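You operate a simulated robot arm through the tools that you are given. There is no shell and no other tool. Be economical: measure what you need, move in short steps, check, and stop when the job is done.

You run a simulated two-armed robot. Do the job below in one go: nothing can be reset, and whatever is moved stays where it is left.

Task
On the top of the long table, fold the travel towel in half and then in half again.

It is judged by the outcome, as a careful person would: the job done as asked, and still so three seconds after it is handed in. It fails if anything else is knocked over, pushed out of place, dropped, spilled or broken. Flat cloth is picked up by pressing the open fingertips on it (5 to 10 N) and closing them slowly along it; thin cloth reads only 2 to 8 mm in the jaws.

Robot
Two 7-joint arms with two-finger parallel grippers on one trunk, on a base that drives. Base frame: it is fixed to the floor where the robot stands at the start and does not move with it; the origin is under the middle of the robot, x ahead of it, y to its left, z up. Readings come in m, degrees, newtons and seconds.
The left shoulder is at the start at [0.07, 0.163, 1.12], the right one opposite. With the tool pointing down near the work surface each hand reaches from about 0.38 to 0.88 m from the robot's upright axis, wherever it stands, measured 20 degrees to its own side. Places, roughly: top of the long table [0.4, 0.6, 0.8]. Payload 3.43 kg a hand.
The tool frame of a hand sits at the grasp point between the pads (the TCP): z along the fingers, y along the line on which they close. The tips reach 0.034 m beyond it. The gripper opens to 0.128 m. The fingers are 0.024 m wide and 0.012 m thick; the gripper's body (0.048 by 0.13 m) begins 0.096 m behind the TCP.
Orientation is told as [roll, pitch, yaw] about the base's x, y, z axes, in that order, counted from this pose: with the fingers straight down and closing along the base's y, the tool's x points along the base's -x, its y along +y and its z along -z.

Tools
- The arms move only by the tool send_rows. It takes "left_motion", "right_motion" or both (then of equal length, played together; a hand with none holds still); each is a list of rows, each an object (a shift or turn left out is 0, a gripper value left out holds the last) with "offset": the shift along the base's x, y, z in m, a list of three; "angular": the turn, a rotation vector about the base's x, y, z in degrees, a list of three. In form: [{"offset": [x, y, z], "angular": [ax, ay, az]}, ...]. A call has 1 to 12 rows; each row is the pose to reach, as a shift and turn from the pose commanded when the call began. "left_claw" and "right_claw" are, for a hand that has rows, the opening, from 0 (shut) to 1 (fully open), set as the call begins (left out, the last holds). Rows are played at 5 a second. More than 0.05 m and 8.6 degrees between two rows, or a gripper value outside its range, and nothing of the call is played. A pose out of reach is approached as far as the arm can. The call stops where the force on the tool passes 40 N (or 10 N more than at its start, if that is more) or the arm is blocked; 0.2 s more then pass. Each finger travels about 0.153 m/s and halts on what it meets, pressing with about 20 N; the grip force reading is that of the motor and also rises with nothing between the fingers. The clock runs only during rows and for 0.2 s after the last one: add rows that repeat a pose to give the fingers time. It gives the time, the measured TCP pose, the force on the tool (base axes), the opening and the grip force at its end, in the units of the frame above (readings bear some noise).
- Cameras (640 x 400 px; columns grow to the right, rows downward): "scene" is now at [0.1231, -0.0485, 1.3269]; the picture's right is [-0.50, -0.86, 0.00], its down [-0.66, 0.39, -0.64] and it looks along [0.55, -0.32, -0.77] (base axes); focal length 214 px, centre (320, 200). "left" rides on the left gripper at [0.076, 0.011, -0.16] in its tool frame; the picture's right is [-0.15, 0.99, 0.00], its down [-0.88, -0.13, -0.46] and it looks along [-0.45, -0.07, 0.89] (tool axes); focal length 234 px, centre (320, 200). "right" rides on the right gripper at [0.076, -0.011, -0.16] in its tool frame; the picture's right is [0.15, 0.99, 0.00], its down [-0.88, 0.13, -0.46] and it looks along [-0.45, 0.07, 0.89] (tool axes); focal length 234 px, centre (320, 200). There is no depth. A picture from a camera that has moved, and an enlarged one, comes with that camera's place and axes in the base frame and with its lens. The place of the scene camera against the robot may be out by one fixed shift of up to 0.018 m in any direction.
- capture(camera): a new picture of that camera. The clock stands still meanwhile.
- lift_body(by): slides the trunk up (or, below 0, down) by that many m; the arms and the scene camera ride with it, the base frame stays. It gives what a move gives, with no picture.
- base_move(legs): drives the robot by 1 to 6 legs, each [ahead, left, turn to the left] in m, m and degrees, along the robot's own axes; the way and the turn of a leg run together, so that a leg with both is an arc; at most 1.5 m and 180 degrees a leg. The arms and the cameras ride along, it lands a little off, and it stops where it bumps. It gives what a move gives.
- turn_head(pan, tilt): turns the head with the scene camera to pan (to the left, within 86 degrees either way) and tilt (down, from -29 to 69), counted from straight ahead of the robot. It gives what a move gives.
- enlarge(camera, box): a new picture of the part [left, top, right, bottom] of that camera's present view, enlarged. The clock stands still meanwhile.
- hand_in(): hands the job in; it is judged then, once.

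Go step by step. Nothing tells you exact positions but the pictures and the camera data: compare them with the known pose of the tool, close in by small moves and look again before you grip or let go. The budget is 120 turns and 100 pictures, counting those below and the enlarged ones. Unless the task says otherwise, let go and move clear before handing in, and close with one line.

The tools are called after "Call:" as name(argument=value, ...) on one line, values as JSON. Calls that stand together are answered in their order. send_rows: Moves the arms, as the interface text tells. Its arguments: {"type":"object","properties":{"left_motion":{"type":"array","items":{"type":"object","properties":{"offset":{"type":"array","items":{"type":"number"}},"angular":{"type":"array","items":{"type":"number"}}}}},"left_claw":{"type":"number"},"right_motion":{"type":"array","items":{"type":"object","properties":{"offset":{"type":"array","items":{"type":"number"}},"angular":{"type":"array","items":{"type":"number"}}}}},"right_claw":{"type":"number"}},"required":[]} The other tools are called the same way: lift_body (by) slides the trunk up or down; base_move (legs) drives the base; turn_head (pan, tilt) turns the head that bears the scene camera; capture (camera) takes a picture; enlarge (camera, box) takes an enlarged picture of a part of a camera's view; hand_in () hands the job in.

At the start:

```text
time: 0.0
left_tcp_pos: [0.624, 0.2155, 0.9986]
left_tool_rot: [0.0, 0.1, 0.1]
left_ft_force: [0.2, 0.0, -0.5]
left_gripper_width: 0.1281
left_grip_force: 0.0
right_tcp_pos: [0.6982, -0.2675, 0.918]
right_tool_rot: [0.0, 0.0, 0.0]
right_ft_force: [-0.1, 0.4, -0.3]
right_gripper_width: 0.1281
right_grip_force: 0.0
trunk travel left (down, up): [-0.6, 0.34]
robot x, y, heading: [-0.0016, -0.0017, 0.1]
head pan, tilt: [-30.2, 50.2]
```

scene: 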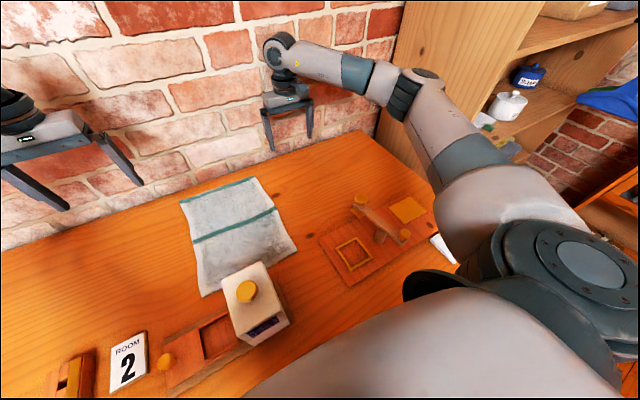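
right: 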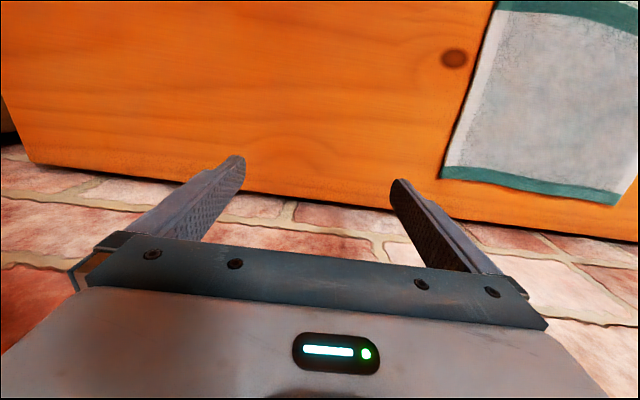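
left: 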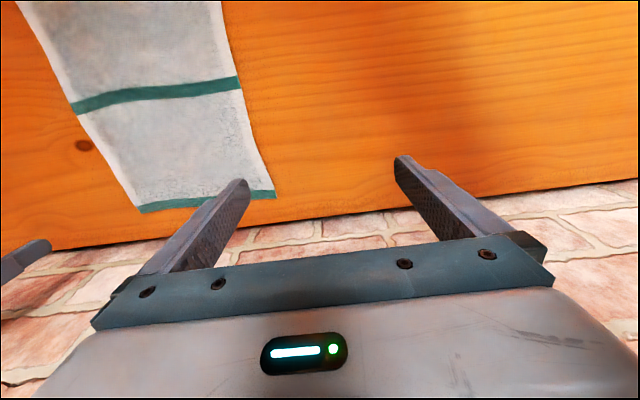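

The towel lies flat ahead of the robot, with some fixtures nearer to me. I'll look straight at it to measure the corners.

Call:
turn_head(pan=0, tilt=55)

Call:
capture(camera="scene")

```text
time: 0.9
left_tcp_pos: [0.6224, 0.2143, 0.9997]
left_tool_rot: [-0.1, 0.1, 0.1]
left_ft_force: [-0.1, -0.2, 0.2]
left_gripper_width: 0.1283
left_grip_force: 0.0
right_tcp_pos: [0.6997, -0.2675, 0.9182]
right_tool_rot: [0.0, 0.0, 0.0]
right_ft_force: [0.5, -0.3, 0.0]
right_gripper_width: 0.1279
right_grip_force: 0.1
trunk travel left (down, up): [-0.6, 0.34]
robot x, y, heading: [0.0015, 0.0034, 0.0]
head pan, tilt: [0.0, 55.0]
```

```text
96 pictures are left
camera scene: at [0.1288, -0.0099, 1.3207], right [0.0, -1.0, 0.0], down [-0.82, 0.0, -0.57], along [0.57, 0.0, -0.82], focal length 214 px, centre (320, 200)
```

scene: 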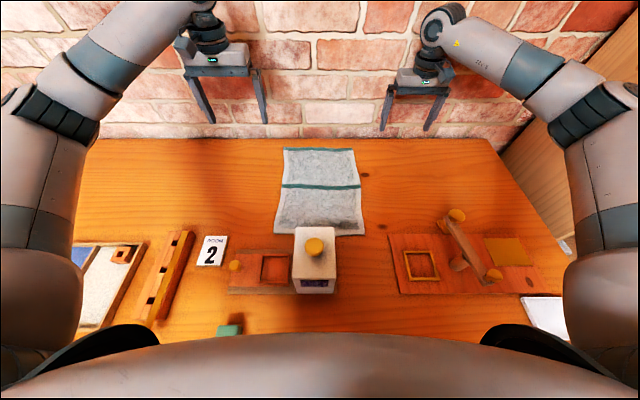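

The towel spans about x 0.41–0.77 and y −0.14–0.13, with a white box just on its near side. I'll zoom in to refine the corners and check the near edge.

Call:
enlarge(camera="scene", box=[240, 130, 400, 300])

Call:
capture(camera="left")

```text
2.35 times, centred on (320, 215) of scene
camera zoom: at [0.1288, -0.0099, 1.3207], right [0.0, -1.0, 0.0], down [-0.82, 0.0, -0.57], along [0.57, 0.0, -0.82], focal length 505 px, centre (320, 165)
```

zoom: 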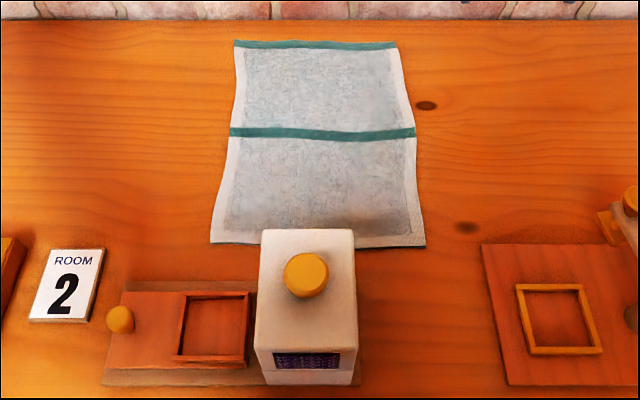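

```text
94 pictures are left
camera left: at [0.5487, 0.2262, 1.1582], right [0.15, 0.99, 0.0], down [0.88, -0.13, 0.46], along [0.45, -0.07, -0.89], focal length 234 px, centre (320, 200)
```

left: 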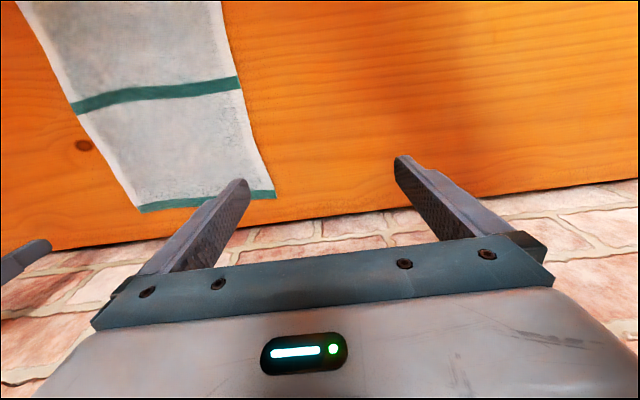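

Comparing both cameras puts the table at about z 0.795, so the towel spans about x 0.38–0.725 and y −0.13–0.12. I'll back up slightly, then turn the hands so they close along x and hover over the near corners.

Call:
base_move(legs=[[-0.06, 0, 0]])

Call:
send_rows(left_motion=[{"angular": [0, 0, 8.2], "offset": [0, 0, 0]}, {"angular": [0, 0, 16.4], "offset": [0, 0, 0]}, {"angular": [0, 0, 24.6], "offset": [0, 0, 0]}, {"angular": [0, 0, 32.8], "offset": [0, 0, 0]}, {"angular": [0, 0, 41], "offset": [0, 0, 0]}, {"angular": [0, 0, 49.2], "offset": [0, 0, 0]}, {"angular": [0, 0, 57.4], "offset": [0, 0, 0]}, {"angular": [0, 0, 65.6], "offset": [0, 0, 0]}, {"angular": [0, 0, 73.8], "offset": [0, 0, 0]}, {"angular": [0, 0, 82], "offset": [0, 0, 0]}, {"angular": [0, 0, 90], "offset": [0, 0, 0]}], right_motion=[{"angular": [0, 0, -8.2], "offset": [0, 0, 0.02]}, {"angular": [0, 0, -16.4], "offset": [0, 0, 0.04]}, {"angular": [0, 0, -24.6], "offset": [0, 0, 0.06]}, {"angular": [0, 0, -32.8], "offset": [0, 0, 0.08]}, {"angular": [0, 0, -41], "offset": [0, 0, 0.08]}, {"angular": [0, 0, -49.2], "offset": [0, 0, 0.08]}, {"angular": [0, 0, -57.4], "offset": [0, 0, 0.08]}, {"angular": [0, 0, -65.6], "offset": [0, 0, 0.08]}, {"angular": [0, 0, -73.8], "offset": [0, 0, 0.08]}, {"angular": [0, 0, -82], "offset": [0, 0, 0.08]}, {"angular": [0, 0, -90], "offset": [0, 0, 0.08]}])

Call:
capture(camera="scene")

```text
time: 1.9
left_tcp_pos: [0.5638, 0.2148, 0.9984]
left_tool_rot: [0.0, -0.1, -0.1]
left_ft_force: [-0.4, -0.9, -0.2]
left_gripper_width: 0.1281
left_grip_force: 0.1
right_tcp_pos: [0.6395, -0.2675, 0.9187]
right_tool_rot: [0.0, 0.0, 0.0]
right_ft_force: [-1.0, -0.1, 0.5]
right_gripper_width: 0.128
right_grip_force: 0.1
trunk travel left (down, up): [-0.6, 0.34]
robot x, y, heading: [-0.0567, -0.0025, -0.0]
head pan, tilt: [0.0, 55.0]
```

```text
time: 4.3
left_tcp_pos: [0.5646, 0.2149, 0.9995]
left_tool_rot: [0.0, 0.0, 90.2]
left_ft_force: [0.7, 1.2, -0.9]
left_gripper_width: 0.1277
left_grip_force: 0.0
right_tcp_pos: [0.6399, -0.2661, 0.9986]
right_tool_rot: [0.0, -0.1, -90.2]
right_ft_force: [0.9, 0.9, -0.4]
right_gripper_width: 0.1277
right_grip_force: 0.0
trunk travel left (down, up): [-0.6, 0.34]
robot x, y, heading: [-0.0587, 0.0006, -0.1]
head pan, tilt: [0.0, 55.0]
```

```text
93 pictures are left
camera scene: at [0.0693, -0.0098, 1.3206], right [0.0, -1.0, 0.0], down [-0.82, 0.0, -0.57], along [0.57, 0.0, -0.82], focal length 214 px, centre (320, 200)
```

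scene: 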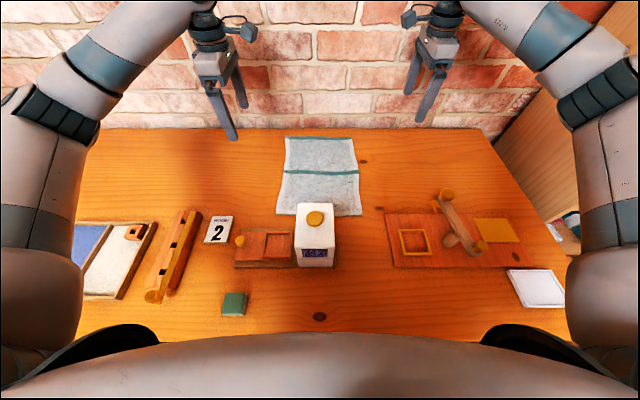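

The hands turned cleanly. Next I'll hover them above the near corners with the openings narrowed and check with the wrist cameras.

Call:
send_rows(left_motion=[{"offset": [-0.02, -0.016, -0.0]}, {"offset": [-0.04, -0.032, -0.0]}, {"offset": [-0.06, -0.048, -0.01]}, {"offset": [-0.08, -0.064, -0.025]}, {"offset": [-0.1, -0.08, -0.04]}, {"offset": [-0.125, -0.095, -0.06]}, {"offset": [-0.15, -0.112, -0.08]}], right_motion=[{"offset": [-0.03, 0.022, 0]}, {"offset": [-0.06, 0.043, 0]}, {"offset": [-0.09, 0.064, -0.01]}, {"offset": [-0.125, 0.085, -0.025]}, {"offset": [-0.16, 0.107, -0.04]}, {"offset": [-0.195, 0.13, -0.06]}, {"offset": [-0.225, 0.15, -0.08]}], left_claw=0.45, right_claw=0.45)

Call:
capture(camera="left")

Call:
capture(camera="right")

Call:
capture(camera="scene")

```text
time: 5.9
left_tcp_pos: [0.4445, 0.1033, 0.9485]
left_tool_rot: [-0.3, -0.2, 85.8]
left_ft_force: [0.4, 1.0, 0.1]
left_gripper_width: 0.0577
left_grip_force: 0.0
left hand out of reach, approached as far as the arm can: row 6, 7
right_tcp_pos: [0.4144, -0.1145, 0.9188]
right_tool_rot: [0.0, 0.0, -90.1]
right_ft_force: [-0.5, -0.1, -0.3]
right_gripper_width: 0.0576
right_grip_force: 0.0
trunk travel left (down, up): [-0.6, 0.34]
robot x, y, heading: [-0.0586, 0.0004, -0.0]
head pan, tilt: [0.0, 55.0]
```

```text
92 pictures are left
camera left: at [0.4265, 0.0274, 1.1068], right [-0.98, 0.22, -0.01], down [0.19, 0.87, 0.46], along [0.11, 0.45, -0.89], focal length 234 px, centre (320, 200)
```

left: 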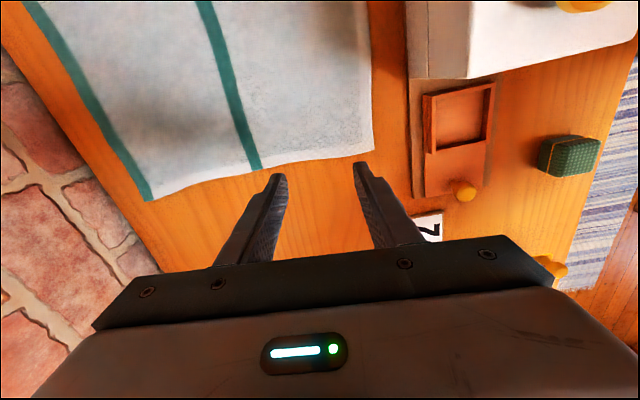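

```text
91 pictures are left
camera right: at [0.4028, -0.0396, 1.0788], right [0.99, 0.15, 0.0], down [0.13, -0.88, 0.46], along [0.07, -0.45, -0.89], focal length 234 px, centre (320, 200)
```

right: 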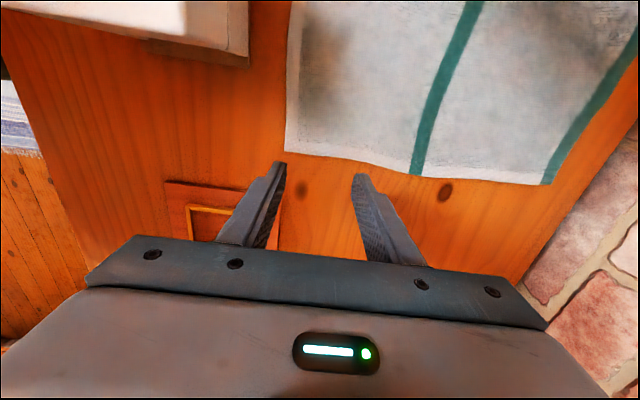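

```text
90 pictures are left
camera scene: at [0.0696, -0.0083, 1.3205], right [0.0, -1.0, 0.0], down [-0.82, 0.0, -0.57], along [0.57, 0.0, -0.82], focal length 214 px, centre (320, 200)
```

scene: 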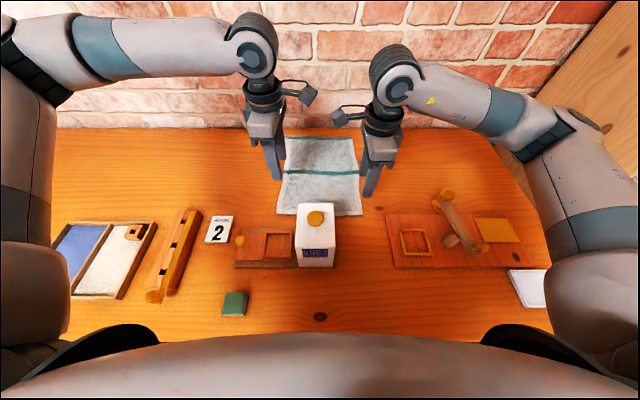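

Wrist cameras give towel corners at about x 0.375–0.718 and y −0.122–0.129. The left hand ran short of reach this close in, so I'll raise the hands and back up a bit more.

Call:
send_rows(left_motion=[{"offset": [0.02, 0, 0.02]}, {"offset": [0.04, 0, 0.05]}, {"offset": [0.06, 0, 0.06]}], right_motion=[{"offset": [0.02, 0, 0.02]}, {"offset": [0.04, 0, 0.05]}, {"offset": [0.06, 0, 0.06]}])

Call:
base_move(legs=[[-0.06, 0, 0]])

```text
time: 6.7
left_tcp_pos: [0.5052, 0.1015, 1.0084]
left_tool_rot: [-0.3, -0.4, 85.7]
left_ft_force: [0.2, 0.4, 0.5]
left_gripper_width: 0.0577
left_grip_force: 0.1
right_tcp_pos: [0.4748, -0.1169, 0.9785]
right_tool_rot: [-0.1, 0.0, -90.0]
right_ft_force: [0.5, -0.8, -0.8]
right_gripper_width: 0.0578
right_grip_force: 0.1
trunk travel left (down, up): [-0.6, 0.34]
robot x, y, heading: [-0.0628, 0.0006, -0.1]
head pan, tilt: [0.0, 55.0]
```

```text
time: 7.7
left_tcp_pos: [0.4442, 0.1017, 1.0097]
left_tool_rot: [-0.4, -0.4, 85.7]
left_ft_force: [-0.4, -0.5, -0.9]
left_gripper_width: 0.0576
left_grip_force: 0.0
right_tcp_pos: [0.4148, -0.1172, 0.9773]
right_tool_rot: [0.0, 0.1, -90.0]
right_ft_force: [0.2, -0.2, 0.5]
right_gripper_width: 0.0577
right_grip_force: 0.0
trunk travel left (down, up): [-0.6, 0.34]
robot x, y, heading: [-0.1179, -0.0007, -0.1]
head pan, tilt: [0.0, 55.0]
```

Reach should be fine now. I'll lower both hands to a few cm above the near corners with narrower jaws.

Call:
send_rows(left_motion=[{"offset": [-0.01, 0.001, -0.04], "angular": [0, 0, 2]}, {"offset": [-0.02, 0.003, -0.08], "angular": [0, 0, 4.3]}, {"offset": [-0.026, 0.006, -0.115], "angular": [0, 0, 4.3]}, {"offset": [-0.029, 0.006, -0.145], "angular": [0, 0, 4.3]}], right_motion=[{"offset": [0, 0.004, -0.03]}, {"offset": [0, 0.008, -0.06]}, {"offset": [0, 0.012, -0.09]}, {"offset": [0, 0.012, -0.112]}], left_claw=0.35, right_claw=0.35)

Call:
capture(camera="left")

Call:
capture(camera="right")

```text
time: 8.7
left_tcp_pos: [0.416, 0.1079, 0.8619]
left_tool_rot: [-0.4, -0.5, 90.1]
left_ft_force: [-0.6, 0.1, 0.0]
left_gripper_width: 0.0447
left_grip_force: 0.1
right_tcp_pos: [0.416, -0.1042, 0.8651]
right_tool_rot: [0.0, 0.0, -90.0]
right_ft_force: [0.9, 0.9, 0.0]
right_gripper_width: 0.045
right_grip_force: 0.0
trunk travel left (down, up): [-0.6, 0.34]
robot x, y, heading: [-0.1139, 0.0018, -0.3]
head pan, tilt: [0.0, 55.0]
```

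```text
89 pictures are left
camera left: at [0.4036, 0.031, 1.0219], right [-0.99, 0.15, -0.01], down [0.13, 0.88, 0.46], along [0.07, 0.46, -0.89], focal length 234 px, centre (320, 200)
```

left: 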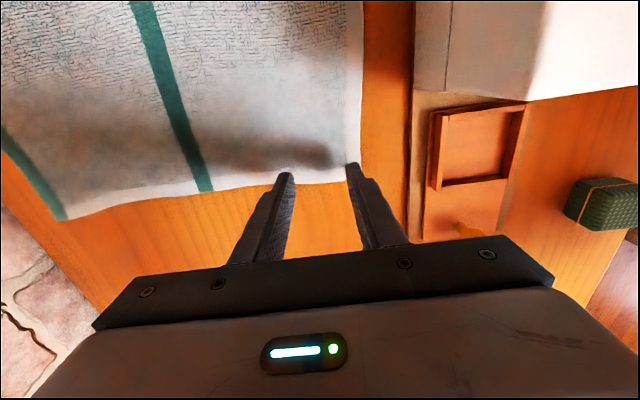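

```text
88 pictures are left
camera right: at [0.4043, -0.0295, 1.0261], right [0.99, 0.15, 0.0], down [0.13, -0.88, 0.46], along [0.07, -0.45, -0.89], focal length 234 px, centre (320, 200)
```

right: 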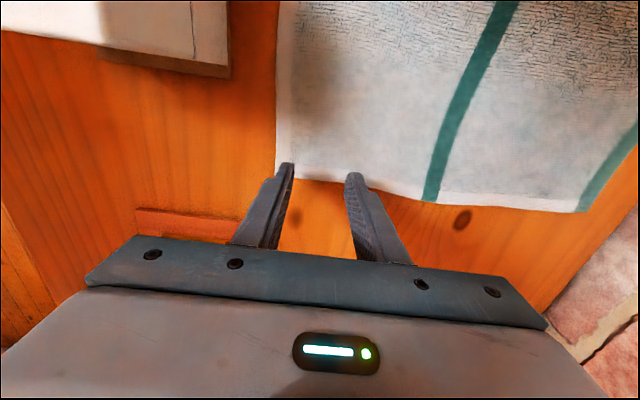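

Both jaws are over the corners just inside the edge. I'll lower them gently to find contact.

Call:
send_rows(left_motion=[{"offset": [0, 0, -0.012]}, {"offset": [0, 0, -0.022]}, {"offset": [0, 0, -0.028]}, {"offset": [0, 0, -0.028]}], right_motion=[{"offset": [0, 0, -0.014]}, {"offset": [0, 0, -0.025]}, {"offset": [0, 0, -0.031]}, {"offset": [0, 0, -0.031]}])

```text
time: 9.7
left_tcp_pos: [0.4154, 0.1091, 0.837]
left_tool_rot: [-0.6, -0.3, 90.0]
left_ft_force: [2.1, 0.4, 8.1]
left_gripper_width: 0.0443
left_grip_force: 0.0
right_tcp_pos: [0.4148, -0.1053, 0.8377]
right_tool_rot: [0.1, 0.1, -90.1]
right_ft_force: [2.3, -0.6, 17.8]
right_gripper_width: 0.0445
right_grip_force: 0.1
trunk travel left (down, up): [-0.6, 0.34]
robot x, y, heading: [-0.1169, -0.0013, -0.2]
head pan, tilt: [0.0, 55.0]
```

Contact is made: left at 8 N, right at 18 N. I'll ease the right hand up a little and begin closing slowly.

Call:
send_rows(left_motion=[{"offset": [0, 0, 0]}, {"offset": [0, 0, 0]}], right_motion=[{"offset": [0, 0, 0.002]}, {"offset": [0, 0, 0.002]}], left_claw=0.28, right_claw=0.32)

Call:
send_rows(left_motion=[{"offset": [0, 0, 0]}, {"offset": [0, 0, 0]}], right_motion=[{"offset": [0, 0, 0]}, {"offset": [0, 0, 0]}], left_claw=0.21, right_claw=0.25)

Call:
capture(camera="left")

Call:
capture(camera="right")

```text
time: 10.3
left_tcp_pos: [0.4137, 0.1064, 0.8375]
left_tool_rot: [-0.4, -0.5, 90.0]
left_ft_force: [0.0, 0.5, 12.4]
left_gripper_width: 0.0349
left_grip_force: 0.1
right_tcp_pos: [0.4124, -0.1055, 0.8371]
right_tool_rot: [0.0, 0.0, -90.2]
right_ft_force: [-0.5, 0.0, 9.7]
right_gripper_width: 0.0393
right_grip_force: 0.0
trunk travel left (down, up): [-0.6, 0.34]
robot x, y, heading: [-0.1208, -0.0, 0.2]
head pan, tilt: [0.0, 55.0]
```

```text
time: 10.9
left_tcp_pos: [0.4137, 0.1071, 0.8365]
left_tool_rot: [-0.5, -0.4, 89.9]
left_ft_force: [0.8, -0.4, 13.9]
left_gripper_width: 0.025
left_grip_force: 0.0
right_tcp_pos: [0.4133, -0.1051, 0.8383]
right_tool_rot: [0.1, 0.1, -90.1]
right_ft_force: [-0.1, -0.4, 8.6]
right_gripper_width: 0.031
right_grip_force: 0.0
trunk travel left (down, up): [-0.6, 0.34]
robot x, y, heading: [-0.1187, -0.0008, -0.0]
head pan, tilt: [0.0, 55.0]
```

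```text
87 pictures are left
camera left: at [0.4016, 0.0307, 0.9958], right [-0.99, 0.15, -0.01], down [0.13, 0.88, 0.46], along [0.07, 0.46, -0.89], focal length 234 px, centre (320, 200)
```

left: 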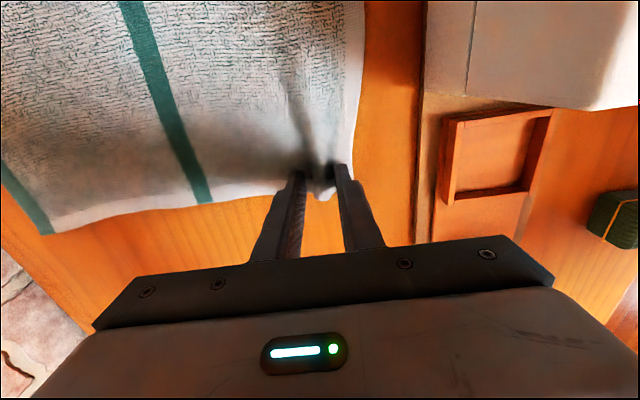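

```text
86 pictures are left
camera right: at [0.4018, -0.0298, 0.9982], right [0.99, 0.15, 0.0], down [0.13, -0.88, 0.46], along [0.07, -0.45, -0.89], focal length 234 px, centre (320, 200)
```

right: 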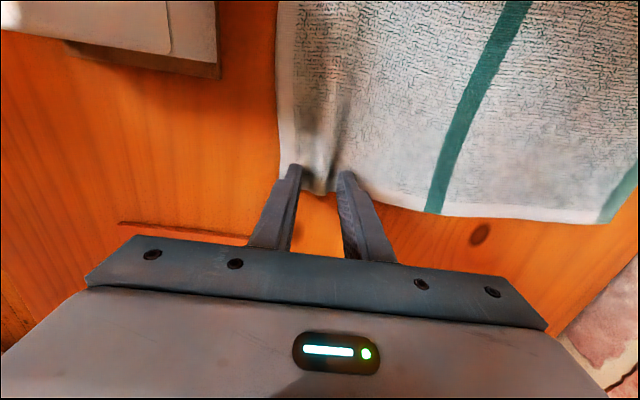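

Ridges are forming between the jaws on both sides. I'll keep closing to a full grip.

Call:
send_rows(left_motion=[{"offset": [0, 0, 0]}, {"offset": [0, 0, 0]}], right_motion=[{"offset": [0, 0, 0]}, {"offset": [0, 0, 0]}], left_claw=0.14, right_claw=0.17)

Call:
send_rows(left_motion=[{"offset": [0, 0, 0]}, {"offset": [0, 0, 0]}], right_motion=[{"offset": [0, 0, 0]}, {"offset": [0, 0, 0]}], left_claw=0.07, right_claw=0.08)

Call:
send_rows(left_motion=[{"offset": [0, 0, 0]}, {"offset": [0, 0, 0]}], right_motion=[{"offset": [0, 0, 0]}, {"offset": [0, 0, 0]}], left_claw=0, right_claw=0)

Call:
send_rows(left_motion=[{"offset": [0, 0, 0.01]}, {"offset": [0.01, 0, 0.03]}, {"offset": [0.02, 0, 0.05]}, {"offset": [0.02, 0, 0.05]}], right_motion=[{"offset": [0, 0, 0.01]}, {"offset": [0.01, 0, 0.03]}, {"offset": [0.02, 0, 0.05]}, {"offset": [0.02, 0, 0.05]}])

Call:
capture(camera="scene")

Call:
capture(camera="left")

Call:
capture(camera="right")

```text
time: 11.5
left_tcp_pos: [0.4143, 0.1079, 0.8365]
left_tool_rot: [-0.5, -0.4, 90.0]
left_ft_force: [0.3, 0.1, 14.7]
left_gripper_width: 0.0161
left_grip_force: 0.2
right_tcp_pos: [0.414, -0.1045, 0.8379]
right_tool_rot: [0.0, 0.1, -90.0]
right_ft_force: [-0.4, 1.8, 7.7]
right_gripper_width: 0.0207
right_grip_force: 0.1
trunk travel left (down, up): [-0.6, 0.34]
robot x, y, heading: [-0.1197, -0.0002, -0.2]
head pan, tilt: [0.0, 55.0]
```

```text
time: 12.1
left_tcp_pos: [0.4134, 0.1069, 0.8371]
left_tool_rot: [-0.6, -0.4, 90.0]
left_ft_force: [0.3, -1.2, 14.0]
left_gripper_width: 0.0083
left_grip_force: 0.1
right_tcp_pos: [0.413, -0.106, 0.8381]
right_tool_rot: [0.1, 0.0, -90.1]
right_ft_force: [0.5, 0.9, 8.1]
right_gripper_width: 0.0118
right_grip_force: 0.8
trunk travel left (down, up): [-0.6, 0.34]
robot x, y, heading: [-0.1187, -0.0005, 0.3]
head pan, tilt: [0.0, 55.0]
```

```text
time: 12.7
left_tcp_pos: [0.4135, 0.1078, 0.8364]
left_tool_rot: [-0.5, -0.4, 90.0]
left_ft_force: [-0.4, -0.2, 14.3]
left_gripper_width: 0.0046
left_grip_force: 19.9
right_tcp_pos: [0.4134, -0.1055, 0.8376]
right_tool_rot: [0.1, -0.1, -90.2]
right_ft_force: [1.1, 1.4, 7.1]
right_gripper_width: 0.0085
right_grip_force: 19.9
trunk travel left (down, up): [-0.6, 0.34]
robot x, y, heading: [-0.1149, -0.0019, -0.6]
head pan, tilt: [0.0, 55.0]
```

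```text
time: 13.7
left_tcp_pos: [0.4349, 0.1075, 0.8864]
left_tool_rot: [-0.4, -0.4, 90.0]
left_ft_force: [0.0, -0.6, -0.2]
left_gripper_width: 0.0046
left_grip_force: 19.5
right_tcp_pos: [0.4331, -0.1047, 0.8859]
right_tool_rot: [0.1, -0.1, -90.1]
right_ft_force: [-0.2, -0.4, 0.1]
right_gripper_width: 0.0078
right_grip_force: 19.5
trunk travel left (down, up): [-0.6, 0.34]
robot x, y, heading: [-0.1217, -0.0001, -0.3]
head pan, tilt: [0.0, 55.0]
```

```text
85 pictures are left
camera scene: at [0.0098, -0.0098, 1.3206], right [0.0, -1.0, 0.0], down [-0.82, 0.0, -0.57], along [0.57, 0.0, -0.82], focal length 214 px, centre (320, 200)
```

scene: 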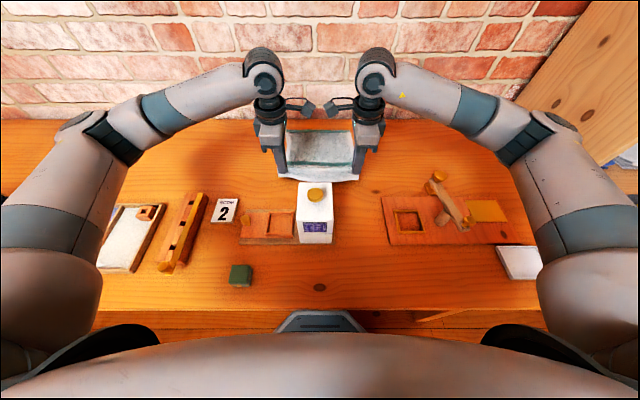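

```text
84 pictures are left
camera left: at [0.4233, 0.0306, 1.0452], right [-0.99, 0.15, -0.01], down [0.13, 0.88, 0.46], along [0.07, 0.46, -0.89], focal length 234 px, centre (320, 200)
```

left: 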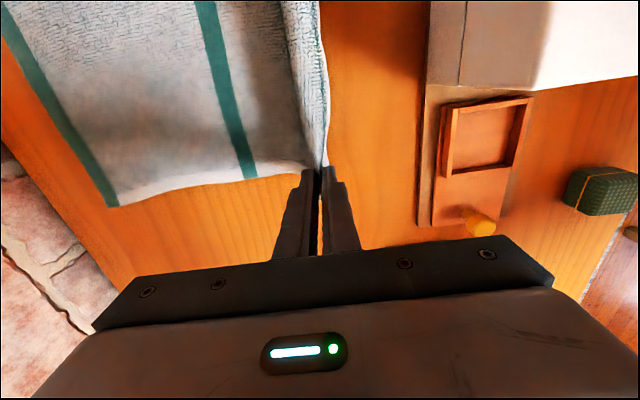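

```text
83 pictures are left
camera right: at [0.4229, -0.0298, 1.047], right [0.99, 0.14, 0.0], down [0.13, -0.88, 0.46], along [0.07, -0.45, -0.89], focal length 234 px, centre (320, 200)
```

right: 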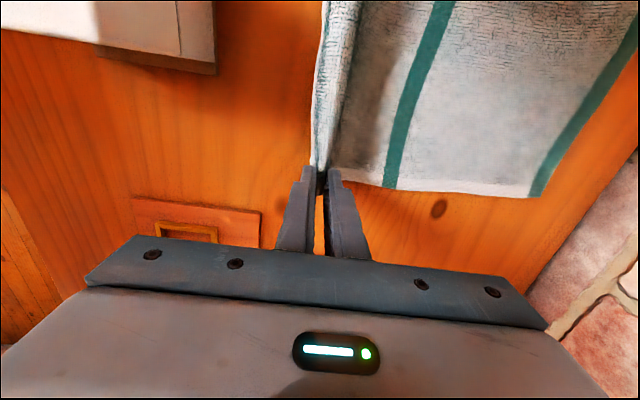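

Both near corners are held and lifted. I'll zoom in to see how much hem hangs past the grips.

Call:
enlarge(camera="left", box=[240, 80, 400, 260])

Call:
enlarge(camera="scene", box=[250, 100, 390, 200])

```text
2.22 times, centred on (320, 170) of left
camera zoom: at [0.4233, 0.0306, 1.0452], right [-0.99, 0.15, -0.01], down [0.13, 0.88, 0.46], along [0.07, 0.46, -0.89], focal length 520 px, centre (320, 267)
```

zoom: 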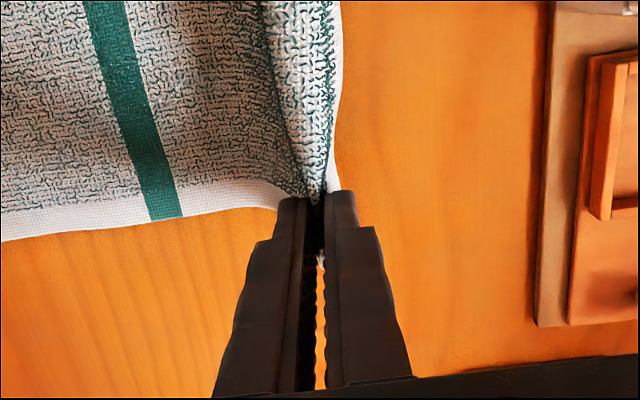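

```text
4.00 times, centred on (320, 150) of scene
camera zoom: at [0.0098, -0.0098, 1.3206], right [0.0, -1.0, 0.0], down [-0.82, 0.0, -0.57], along [0.57, 0.0, -0.82], focal length 858 px, centre (320, 400)
```

zoom: 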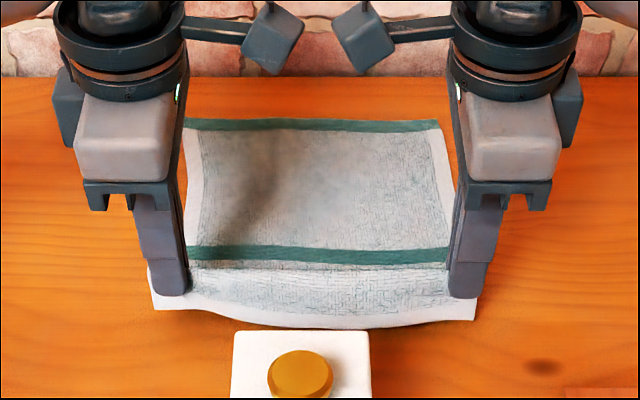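

Only about 1.5 cm of hem hangs past each grip, which is good. The far edge now sits at about x 0.69, so I'll carry the near edge over in an arc to about x 0.67, staying clear of the wall.

Call:
send_rows(left_motion=[{"offset": [0.015, 0, 0.02]}, {"offset": [0.03, 0, 0.04]}, {"offset": [0.055, 0, 0.06]}, {"offset": [0.085, 0, 0.07]}, {"offset": [0.115, 0, 0.07]}, {"offset": [0.145, 0, 0.06]}, {"offset": [0.175, 0, 0.045]}, {"offset": [0.2, 0, 0.025]}, {"offset": [0.22, 0, 0.002]}, {"offset": [0.236, 0, -0.02]}, {"offset": [0.236, 0, -0.02]}], right_motion=[{"offset": [0.015, 0, 0.02]}, {"offset": [0.03, 0, 0.04]}, {"offset": [0.055, 0, 0.06]}, {"offset": [0.085, 0, 0.07]}, {"offset": [0.115, 0, 0.07]}, {"offset": [0.145, 0, 0.06]}, {"offset": [0.175, 0, 0.045]}, {"offset": [0.2, 0, 0.025]}, {"offset": [0.22, 0, 0.002]}, {"offset": [0.236, 0, -0.02]}, {"offset": [0.236, 0, -0.02]}])

Call:
capture(camera="scene")

Call:
capture(camera="left")

Call:
capture(camera="right")

```text
time: 16.1
left_tcp_pos: [0.6722, 0.1071, 0.8655]
left_tool_rot: [-0.4, -0.3, 89.8]
left_ft_force: [-0.1, 0.1, -0.5]
left_gripper_width: 0.0049
left_grip_force: 20.2
right_tcp_pos: [0.6689, -0.1061, 0.8676]
right_tool_rot: [0.0, 0.0, -90.1]
right_ft_force: [0.2, -0.1, 0.2]
right_gripper_width: 0.008
right_grip_force: 19.7
trunk travel left (down, up): [-0.6, 0.34]
robot x, y, heading: [-0.121, -0.0011, -0.2]
head pan, tilt: [0.0, 55.0]
```

```text
80 pictures are left
camera scene: at [0.0092, -0.0098, 1.3208], right [0.0, -1.0, 0.0], down [-0.82, 0.0, -0.57], along [0.57, 0.0, -0.82], focal length 214 px, centre (320, 200)
```

scene: 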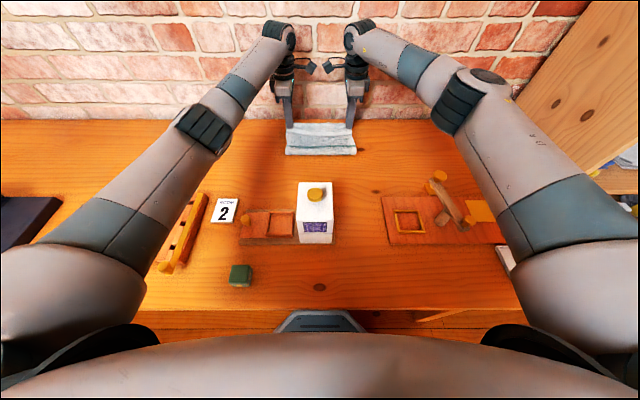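

```text
79 pictures are left
camera left: at [0.6593, 0.0307, 1.025], right [-0.99, 0.15, -0.01], down [0.13, 0.88, 0.46], along [0.07, 0.46, -0.89], focal length 234 px, centre (320, 200)
```

left: 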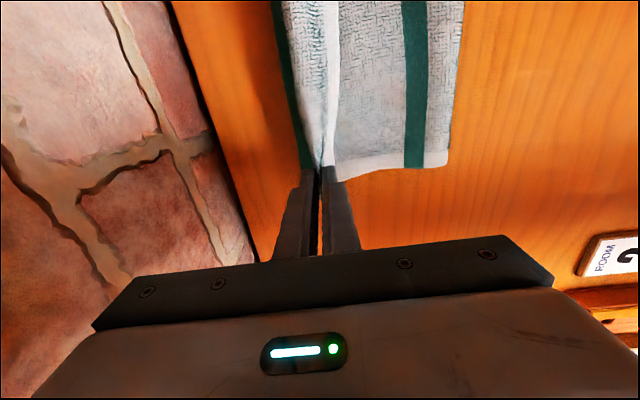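

```text
78 pictures are left
camera right: at [0.6585, -0.0301, 1.0283], right [0.99, 0.15, 0.0], down [0.13, -0.88, 0.46], along [0.07, -0.45, -0.89], focal length 234 px, centre (320, 200)
```

right: 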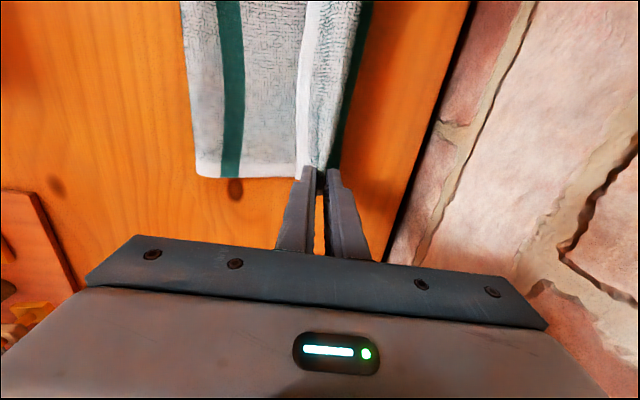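

The top layer carries a little extra length: the middle stripe sits past the fold. I'll bring the hands back about 2 cm while lowering, then look before letting go.

Call:
send_rows(left_motion=[{"offset": [-0.008, 0, -0.005]}, {"offset": [-0.016, 0, -0.012]}, {"offset": [-0.022, 0, -0.017]}, {"offset": [-0.022, 0, -0.017]}], right_motion=[{"offset": [-0.008, 0, -0.005]}, {"offset": [-0.016, 0, -0.012]}, {"offset": [-0.022, 0, -0.017]}, {"offset": [-0.022, 0, -0.017]}])

Call:
capture(camera="left")

Call:
enlarge(camera="scene", box=[260, 80, 380, 180])

```text
time: 17.1
left_tcp_pos: [0.6493, 0.1068, 0.8501]
left_tool_rot: [-0.3, -0.5, 89.9]
left_ft_force: [1.6, -0.4, 1.8]
left_gripper_width: 0.0048
left_grip_force: 19.6
right_tcp_pos: [0.6492, -0.106, 0.8511]
right_tool_rot: [0.1, -0.1, -90.1]
right_ft_force: [1.1, 0.1, 1.7]
right_gripper_width: 0.0079
right_grip_force: 19.6
trunk travel left (down, up): [-0.6, 0.34]
robot x, y, heading: [-0.1187, -0.0017, -0.1]
head pan, tilt: [0.0, 55.0]
```

```text
77 pictures are left
camera left: at [0.6374, 0.0305, 1.008], right [-0.99, 0.15, -0.01], down [0.13, 0.88, 0.46], along [0.07, 0.46, -0.89], focal length 234 px, centre (320, 200)
```

left: 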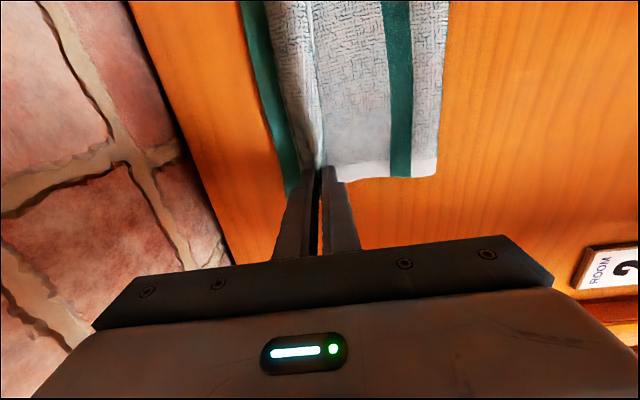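

```text
4.00 times, centred on (320, 130) of scene
camera zoom: at [0.0098, -0.0097, 1.3207], right [0.0, -1.0, 0.0], down [-0.82, 0.0, -0.57], along [0.57, 0.0, -0.82], focal length 858 px, centre (320, 480)
```

zoom: 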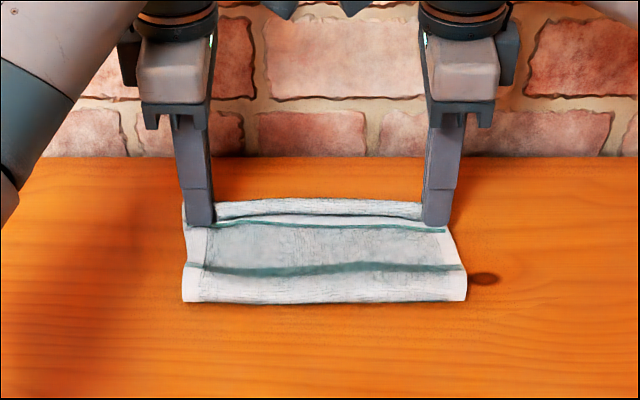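

The hem is turned back slightly at the grips, as expected. I'll release gently and lift off, then see how it settles.

Call:
send_rows(left_motion=[{"offset": [0, 0, 0]}, {"offset": [0, 0, 0]}], right_motion=[{"offset": [0, 0, 0]}, {"offset": [0, 0, 0]}], left_claw=0.3, right_claw=0.3)

Call:
send_rows(left_motion=[{"offset": [0, 0, 0.03]}, {"offset": [0, 0.02, 0.07]}, {"offset": [-0.03, 0.05, 0.1]}, {"offset": [-0.05, 0.08, 0.12]}], right_motion=[{"offset": [0, 0, 0.03]}, {"offset": [0, -0.02, 0.07]}, {"offset": [-0.03, -0.05, 0.1]}, {"offset": [-0.05, -0.08, 0.12]}])

Call:
capture(camera="left")

Call:
enlarge(camera="scene", box=[260, 80, 380, 180])

Call:
capture(camera="right")

```text
time: 17.7
left_tcp_pos: [0.6478, 0.1077, 0.8485]
left_tool_rot: [-0.4, -0.4, 90.0]
left_ft_force: [0.3, 0.1, 0.2]
left_gripper_width: 0.0383
left_grip_force: 0.0
right_tcp_pos: [0.6483, -0.1056, 0.8495]
right_tool_rot: [0.0, 0.0, -90.2]
right_ft_force: [0.8, -0.1, 0.0]
right_gripper_width: 0.0384
right_grip_force: 0.0
trunk travel left (down, up): [-0.6, 0.34]
robot x, y, heading: [-0.1187, 0.0013, -0.3]
head pan, tilt: [0.0, 55.0]
```

```text
refused: row 3 steps farther than a row can; nothing moved
```

```text
75 pictures are left
camera left: at [0.6376, 0.0304, 1.0075], right [-0.99, 0.15, -0.01], down [0.13, 0.88, 0.46], along [0.07, 0.46, -0.89], focal length 234 px, centre (320, 200)
```

left: 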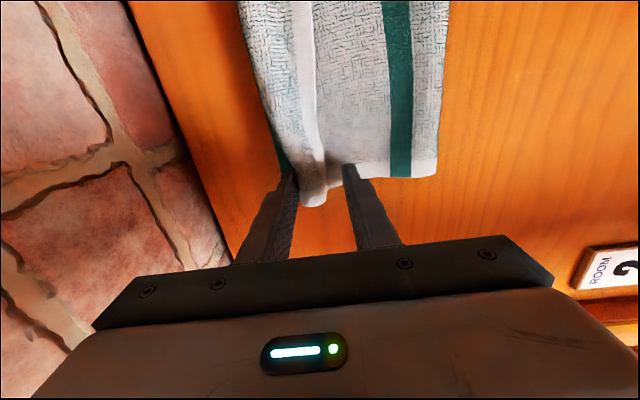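

```text
4.00 times, centred on (320, 130) of scene
camera zoom: at [0.01, -0.0098, 1.3206], right [0.0, -1.0, 0.0], down [-0.82, 0.0, -0.57], along [0.57, 0.0, -0.82], focal length 858 px, centre (320, 480)
```

zoom: 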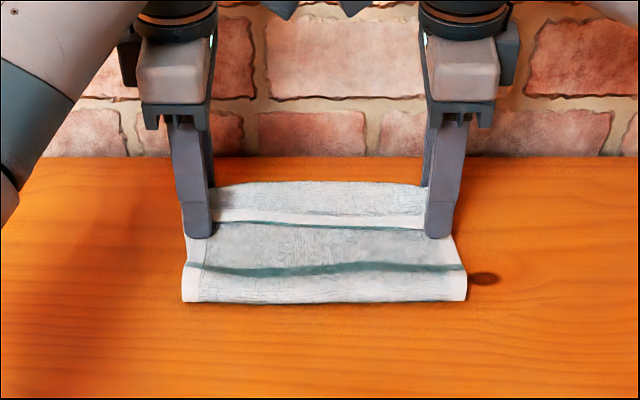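

```text
73 pictures are left
camera right: at [0.6371, -0.0298, 1.0108], right [0.99, 0.14, 0.0], down [0.13, -0.88, 0.46], along [0.07, -0.45, -0.89], focal length 234 px, centre (320, 200)
```

right: 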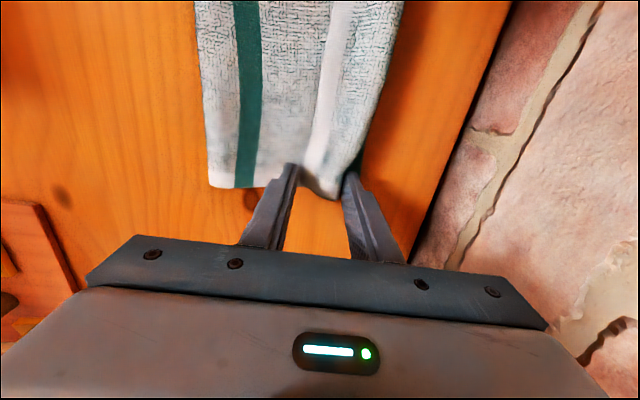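

The hem is folded back on top by a few cm. I'll lift off, close the fingers, and place them just in front of the hem edge to sweep it over toward the far edge.

Call:
send_rows(left_motion=[{"offset": [0, 0, 0.03]}, {"offset": [0, 0, 0.06]}, {"offset": [-0.028, -0.01, 0.06]}, {"offset": [-0.028, -0.01, 0.04]}, {"offset": [-0.028, -0.01, 0.015]}], right_motion=[{"offset": [0, 0, 0.03]}, {"offset": [0, 0, 0.06]}, {"offset": [-0.028, 0.01, 0.06]}, {"offset": [-0.028, 0.01, 0.04]}, {"offset": [-0.028, 0.01, 0.015]}])

Call:
send_rows(left_motion=[{"offset": [0, 0, 0]}, {"offset": [0, 0, 0]}], right_motion=[{"offset": [0, 0, 0]}, {"offset": [0, 0, 0]}], left_claw=0, right_claw=0)

Call:
capture(camera="left")

Call:
capture(camera="right")

```text
time: 18.8
left_tcp_pos: [0.6236, 0.1037, 0.8847]
left_tool_rot: [-0.2, -0.7, 90.5]
left_ft_force: [0.0, 0.7, -1.5]
left_gripper_width: 0.0381
left_grip_force: 0.0
right_tcp_pos: [0.6233, -0.0999, 0.885]
right_tool_rot: [0.0, -0.1, -90.6]
right_ft_force: [0.5, -1.2, 1.6]
right_gripper_width: 0.0385
right_grip_force: 0.1
trunk travel left (down, up): [-0.6, 0.34]
robot x, y, heading: [-0.1224, -0.0009, 0.1]
head pan, tilt: [0.0, 55.0]
stopped in row 5 (left hand): the force on the tool passed its limit (the readings are from after the stop); the commanded pose is now the measured one
```

```text
time: 19.4
left_tcp_pos: [0.621, 0.1034, 0.8849]
left_tool_rot: [-0.3, -0.5, 90.5]
left_ft_force: [-2.4, 2.8, -3.4]
left_gripper_width: 0.0
left_grip_force: 20.4
right_tcp_pos: [0.622, -0.0985, 0.8847]
right_tool_rot: [0.0, -0.2, -90.5]
right_ft_force: [1.1, -3.2, 2.3]
right_gripper_width: 0.0002
right_grip_force: 20.0
trunk travel left (down, up): [-0.6, 0.34]
robot x, y, heading: [-0.12, 0.001, -0.1]
head pan, tilt: [0.0, 55.0]
```

```text
72 pictures are left
camera left: at [0.6108, 0.0255, 1.0438], right [-0.99, 0.14, 0.0], down [0.12, 0.88, 0.47], along [0.07, 0.46, -0.89], focal length 234 px, centre (320, 200)
```

left: 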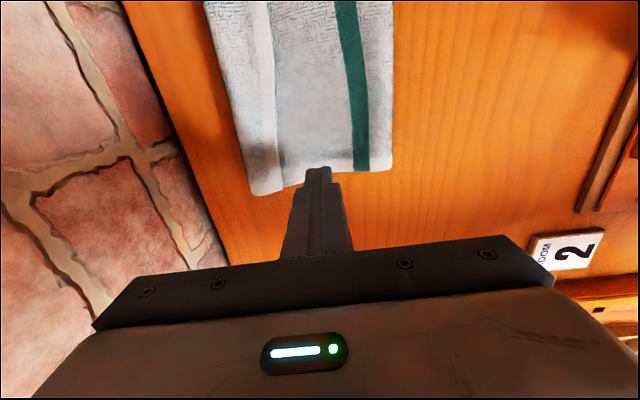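

```text
71 pictures are left
camera right: at [0.6109, -0.0236, 1.0466], right [0.99, 0.14, 0.0], down [0.12, -0.88, 0.46], along [0.06, -0.45, -0.89], focal length 234 px, centre (320, 200)
```

right: 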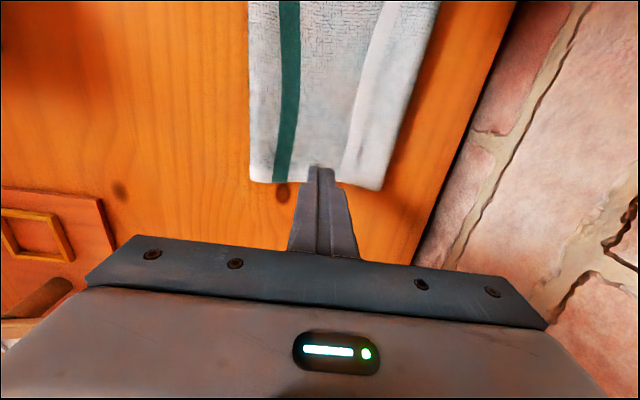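

The two cameras brushed each other, so I'll keep the hands a little farther apart. Next I'll lower the closed tips just in front of the hem edge, which sits at about x 0.66.

Call:
send_rows(left_motion=[{"offset": [0.0, 0.005, 0]}, {"offset": [0.012, 0.009, 0]}, {"offset": [0.02, 0.009, -0.015]}, {"offset": [0.02, 0.009, -0.03]}, {"offset": [0.02, 0.009, -0.039]}, {"offset": [0.02, 0.009, -0.039]}], right_motion=[{"offset": [0.0, -0.005, 0]}, {"offset": [0.012, -0.009, 0]}, {"offset": [0.02, -0.009, -0.015]}, {"offset": [0.02, -0.009, -0.03]}, {"offset": [0.02, -0.009, -0.039]}, {"offset": [0.02, -0.009, -0.039]}])

Call:
capture(camera="left")

Call:
capture(camera="right")

```text
time: 20.8
left_tcp_pos: [0.642, 0.1113, 0.847]
left_tool_rot: [-0.3, -0.5, 90.6]
left_ft_force: [0.2, -0.2, -0.1]
left_gripper_width: 0.0001
left_grip_force: 20.4
right_tcp_pos: [0.6416, -0.1078, 0.8479]
right_tool_rot: [0.0, -0.1, -90.5]
right_ft_force: [-0.6, -0.2, 0.0]
right_gripper_width: 0.0
right_grip_force: 20.2
trunk travel left (down, up): [-0.6, 0.34]
robot x, y, heading: [-0.1197, 0.0018, 0.1]
head pan, tilt: [0.0, 55.0]
```

```text
70 pictures are left
camera left: at [0.6311, 0.0343, 1.005], right [-0.99, 0.14, 0.0], down [0.12, 0.88, 0.46], along [0.07, 0.46, -0.89], focal length 234 px, centre (320, 200)
```

left: 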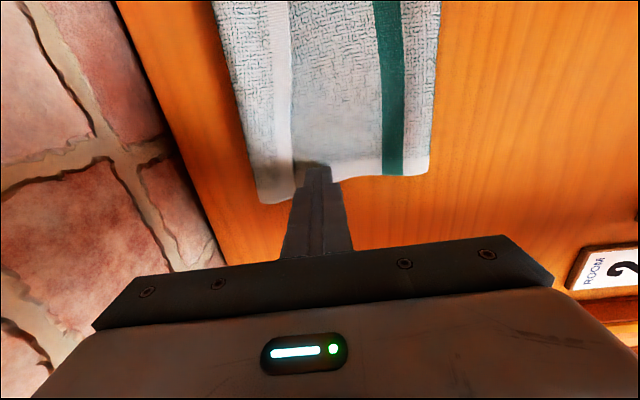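

```text
69 pictures are left
camera right: at [0.6311, -0.0326, 1.0078], right [0.99, 0.14, 0.0], down [0.12, -0.88, 0.46], along [0.06, -0.45, -0.89], focal length 234 px, centre (320, 200)
```

right: 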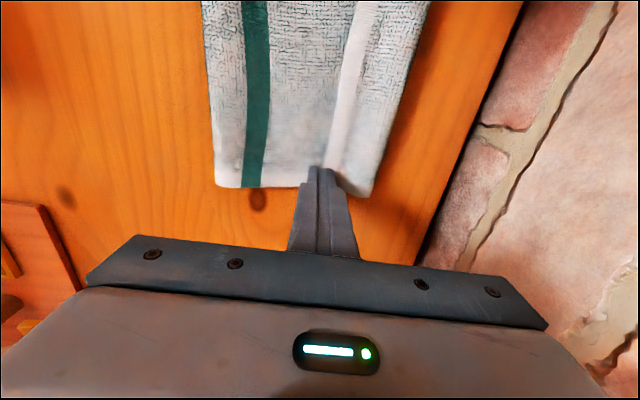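

The tips are right beside the hem edge. I'll lower 3 mm and sweep toward the far side.

Call:
send_rows(left_motion=[{"offset": [0, 0, -0.003]}, {"offset": [0.01, 0, -0.003]}, {"offset": [0.02, 0, -0.001]}, {"offset": [0.03, 0, 0.002]}, {"offset": [0.04, 0, 0.004]}, {"offset": [0.05, 0, 0.004]}, {"offset": [0.06, 0, 0.004]}], right_motion=[{"offset": [0, 0, -0.003]}, {"offset": [0.01, 0, -0.003]}, {"offset": [0.02, 0, -0.001]}, {"offset": [0.03, 0, 0.002]}, {"offset": [0.04, 0, 0.004]}, {"offset": [0.05, 0, 0.004]}, {"offset": [0.06, 0, 0.004]}])

Call:
capture(camera="left")

Call:
capture(camera="right")

Call:
enlarge(camera="scene", box=[260, 80, 380, 180])

```text
time: 22.4
left_tcp_pos: [0.7011, 0.1112, 0.8498]
left_tool_rot: [-0.3, -0.6, 90.5]
left_ft_force: [0.1, 0.2, -0.7]
left_gripper_width: 0.0
left_grip_force: 20.4
right_tcp_pos: [0.7003, -0.1088, 0.8498]
right_tool_rot: [0.0, -0.1, -90.5]
right_ft_force: [0.5, 0.3, 0.3]
right_gripper_width: 0.0
right_grip_force: 20.0
trunk travel left (down, up): [-0.6, 0.34]
robot x, y, heading: [-0.1192, 0.0012, -0.1]
head pan, tilt: [0.0, 55.0]
```

```text
68 pictures are left
camera left: at [0.691, 0.0347, 1.0083], right [-0.99, 0.14, 0.0], down [0.12, 0.88, 0.46], along [0.07, 0.46, -0.89], focal length 234 px, centre (320, 200)
```

left: 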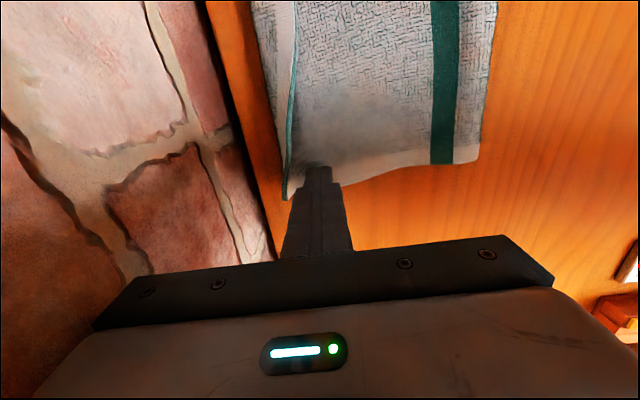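

```text
67 pictures are left
camera right: at [0.6907, -0.0322, 1.0111], right [0.99, 0.14, 0.0], down [0.12, -0.88, 0.46], along [0.06, -0.45, -0.89], focal length 234 px, centre (320, 200)
```

right: 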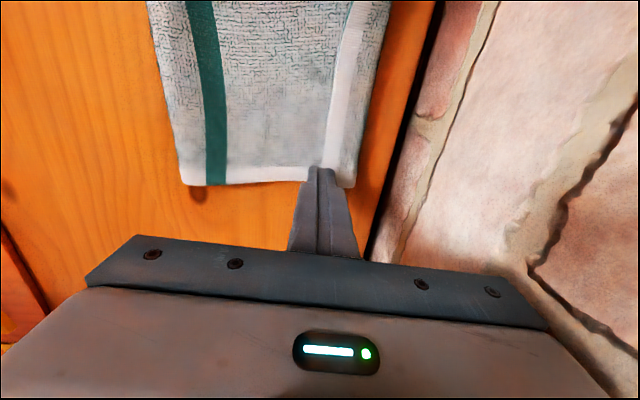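

```text
4.00 times, centred on (320, 130) of scene
camera zoom: at [0.0099, -0.0094, 1.3206], right [0.0, -1.0, 0.0], down [-0.82, 0.0, -0.57], along [0.57, 0.0, -0.82], focal length 858 px, centre (320, 480)
```

zoom: 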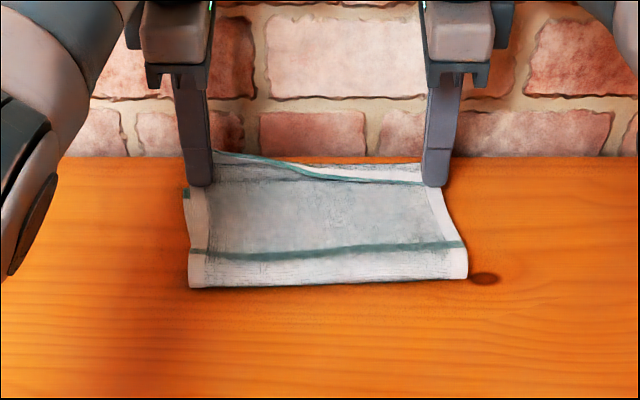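

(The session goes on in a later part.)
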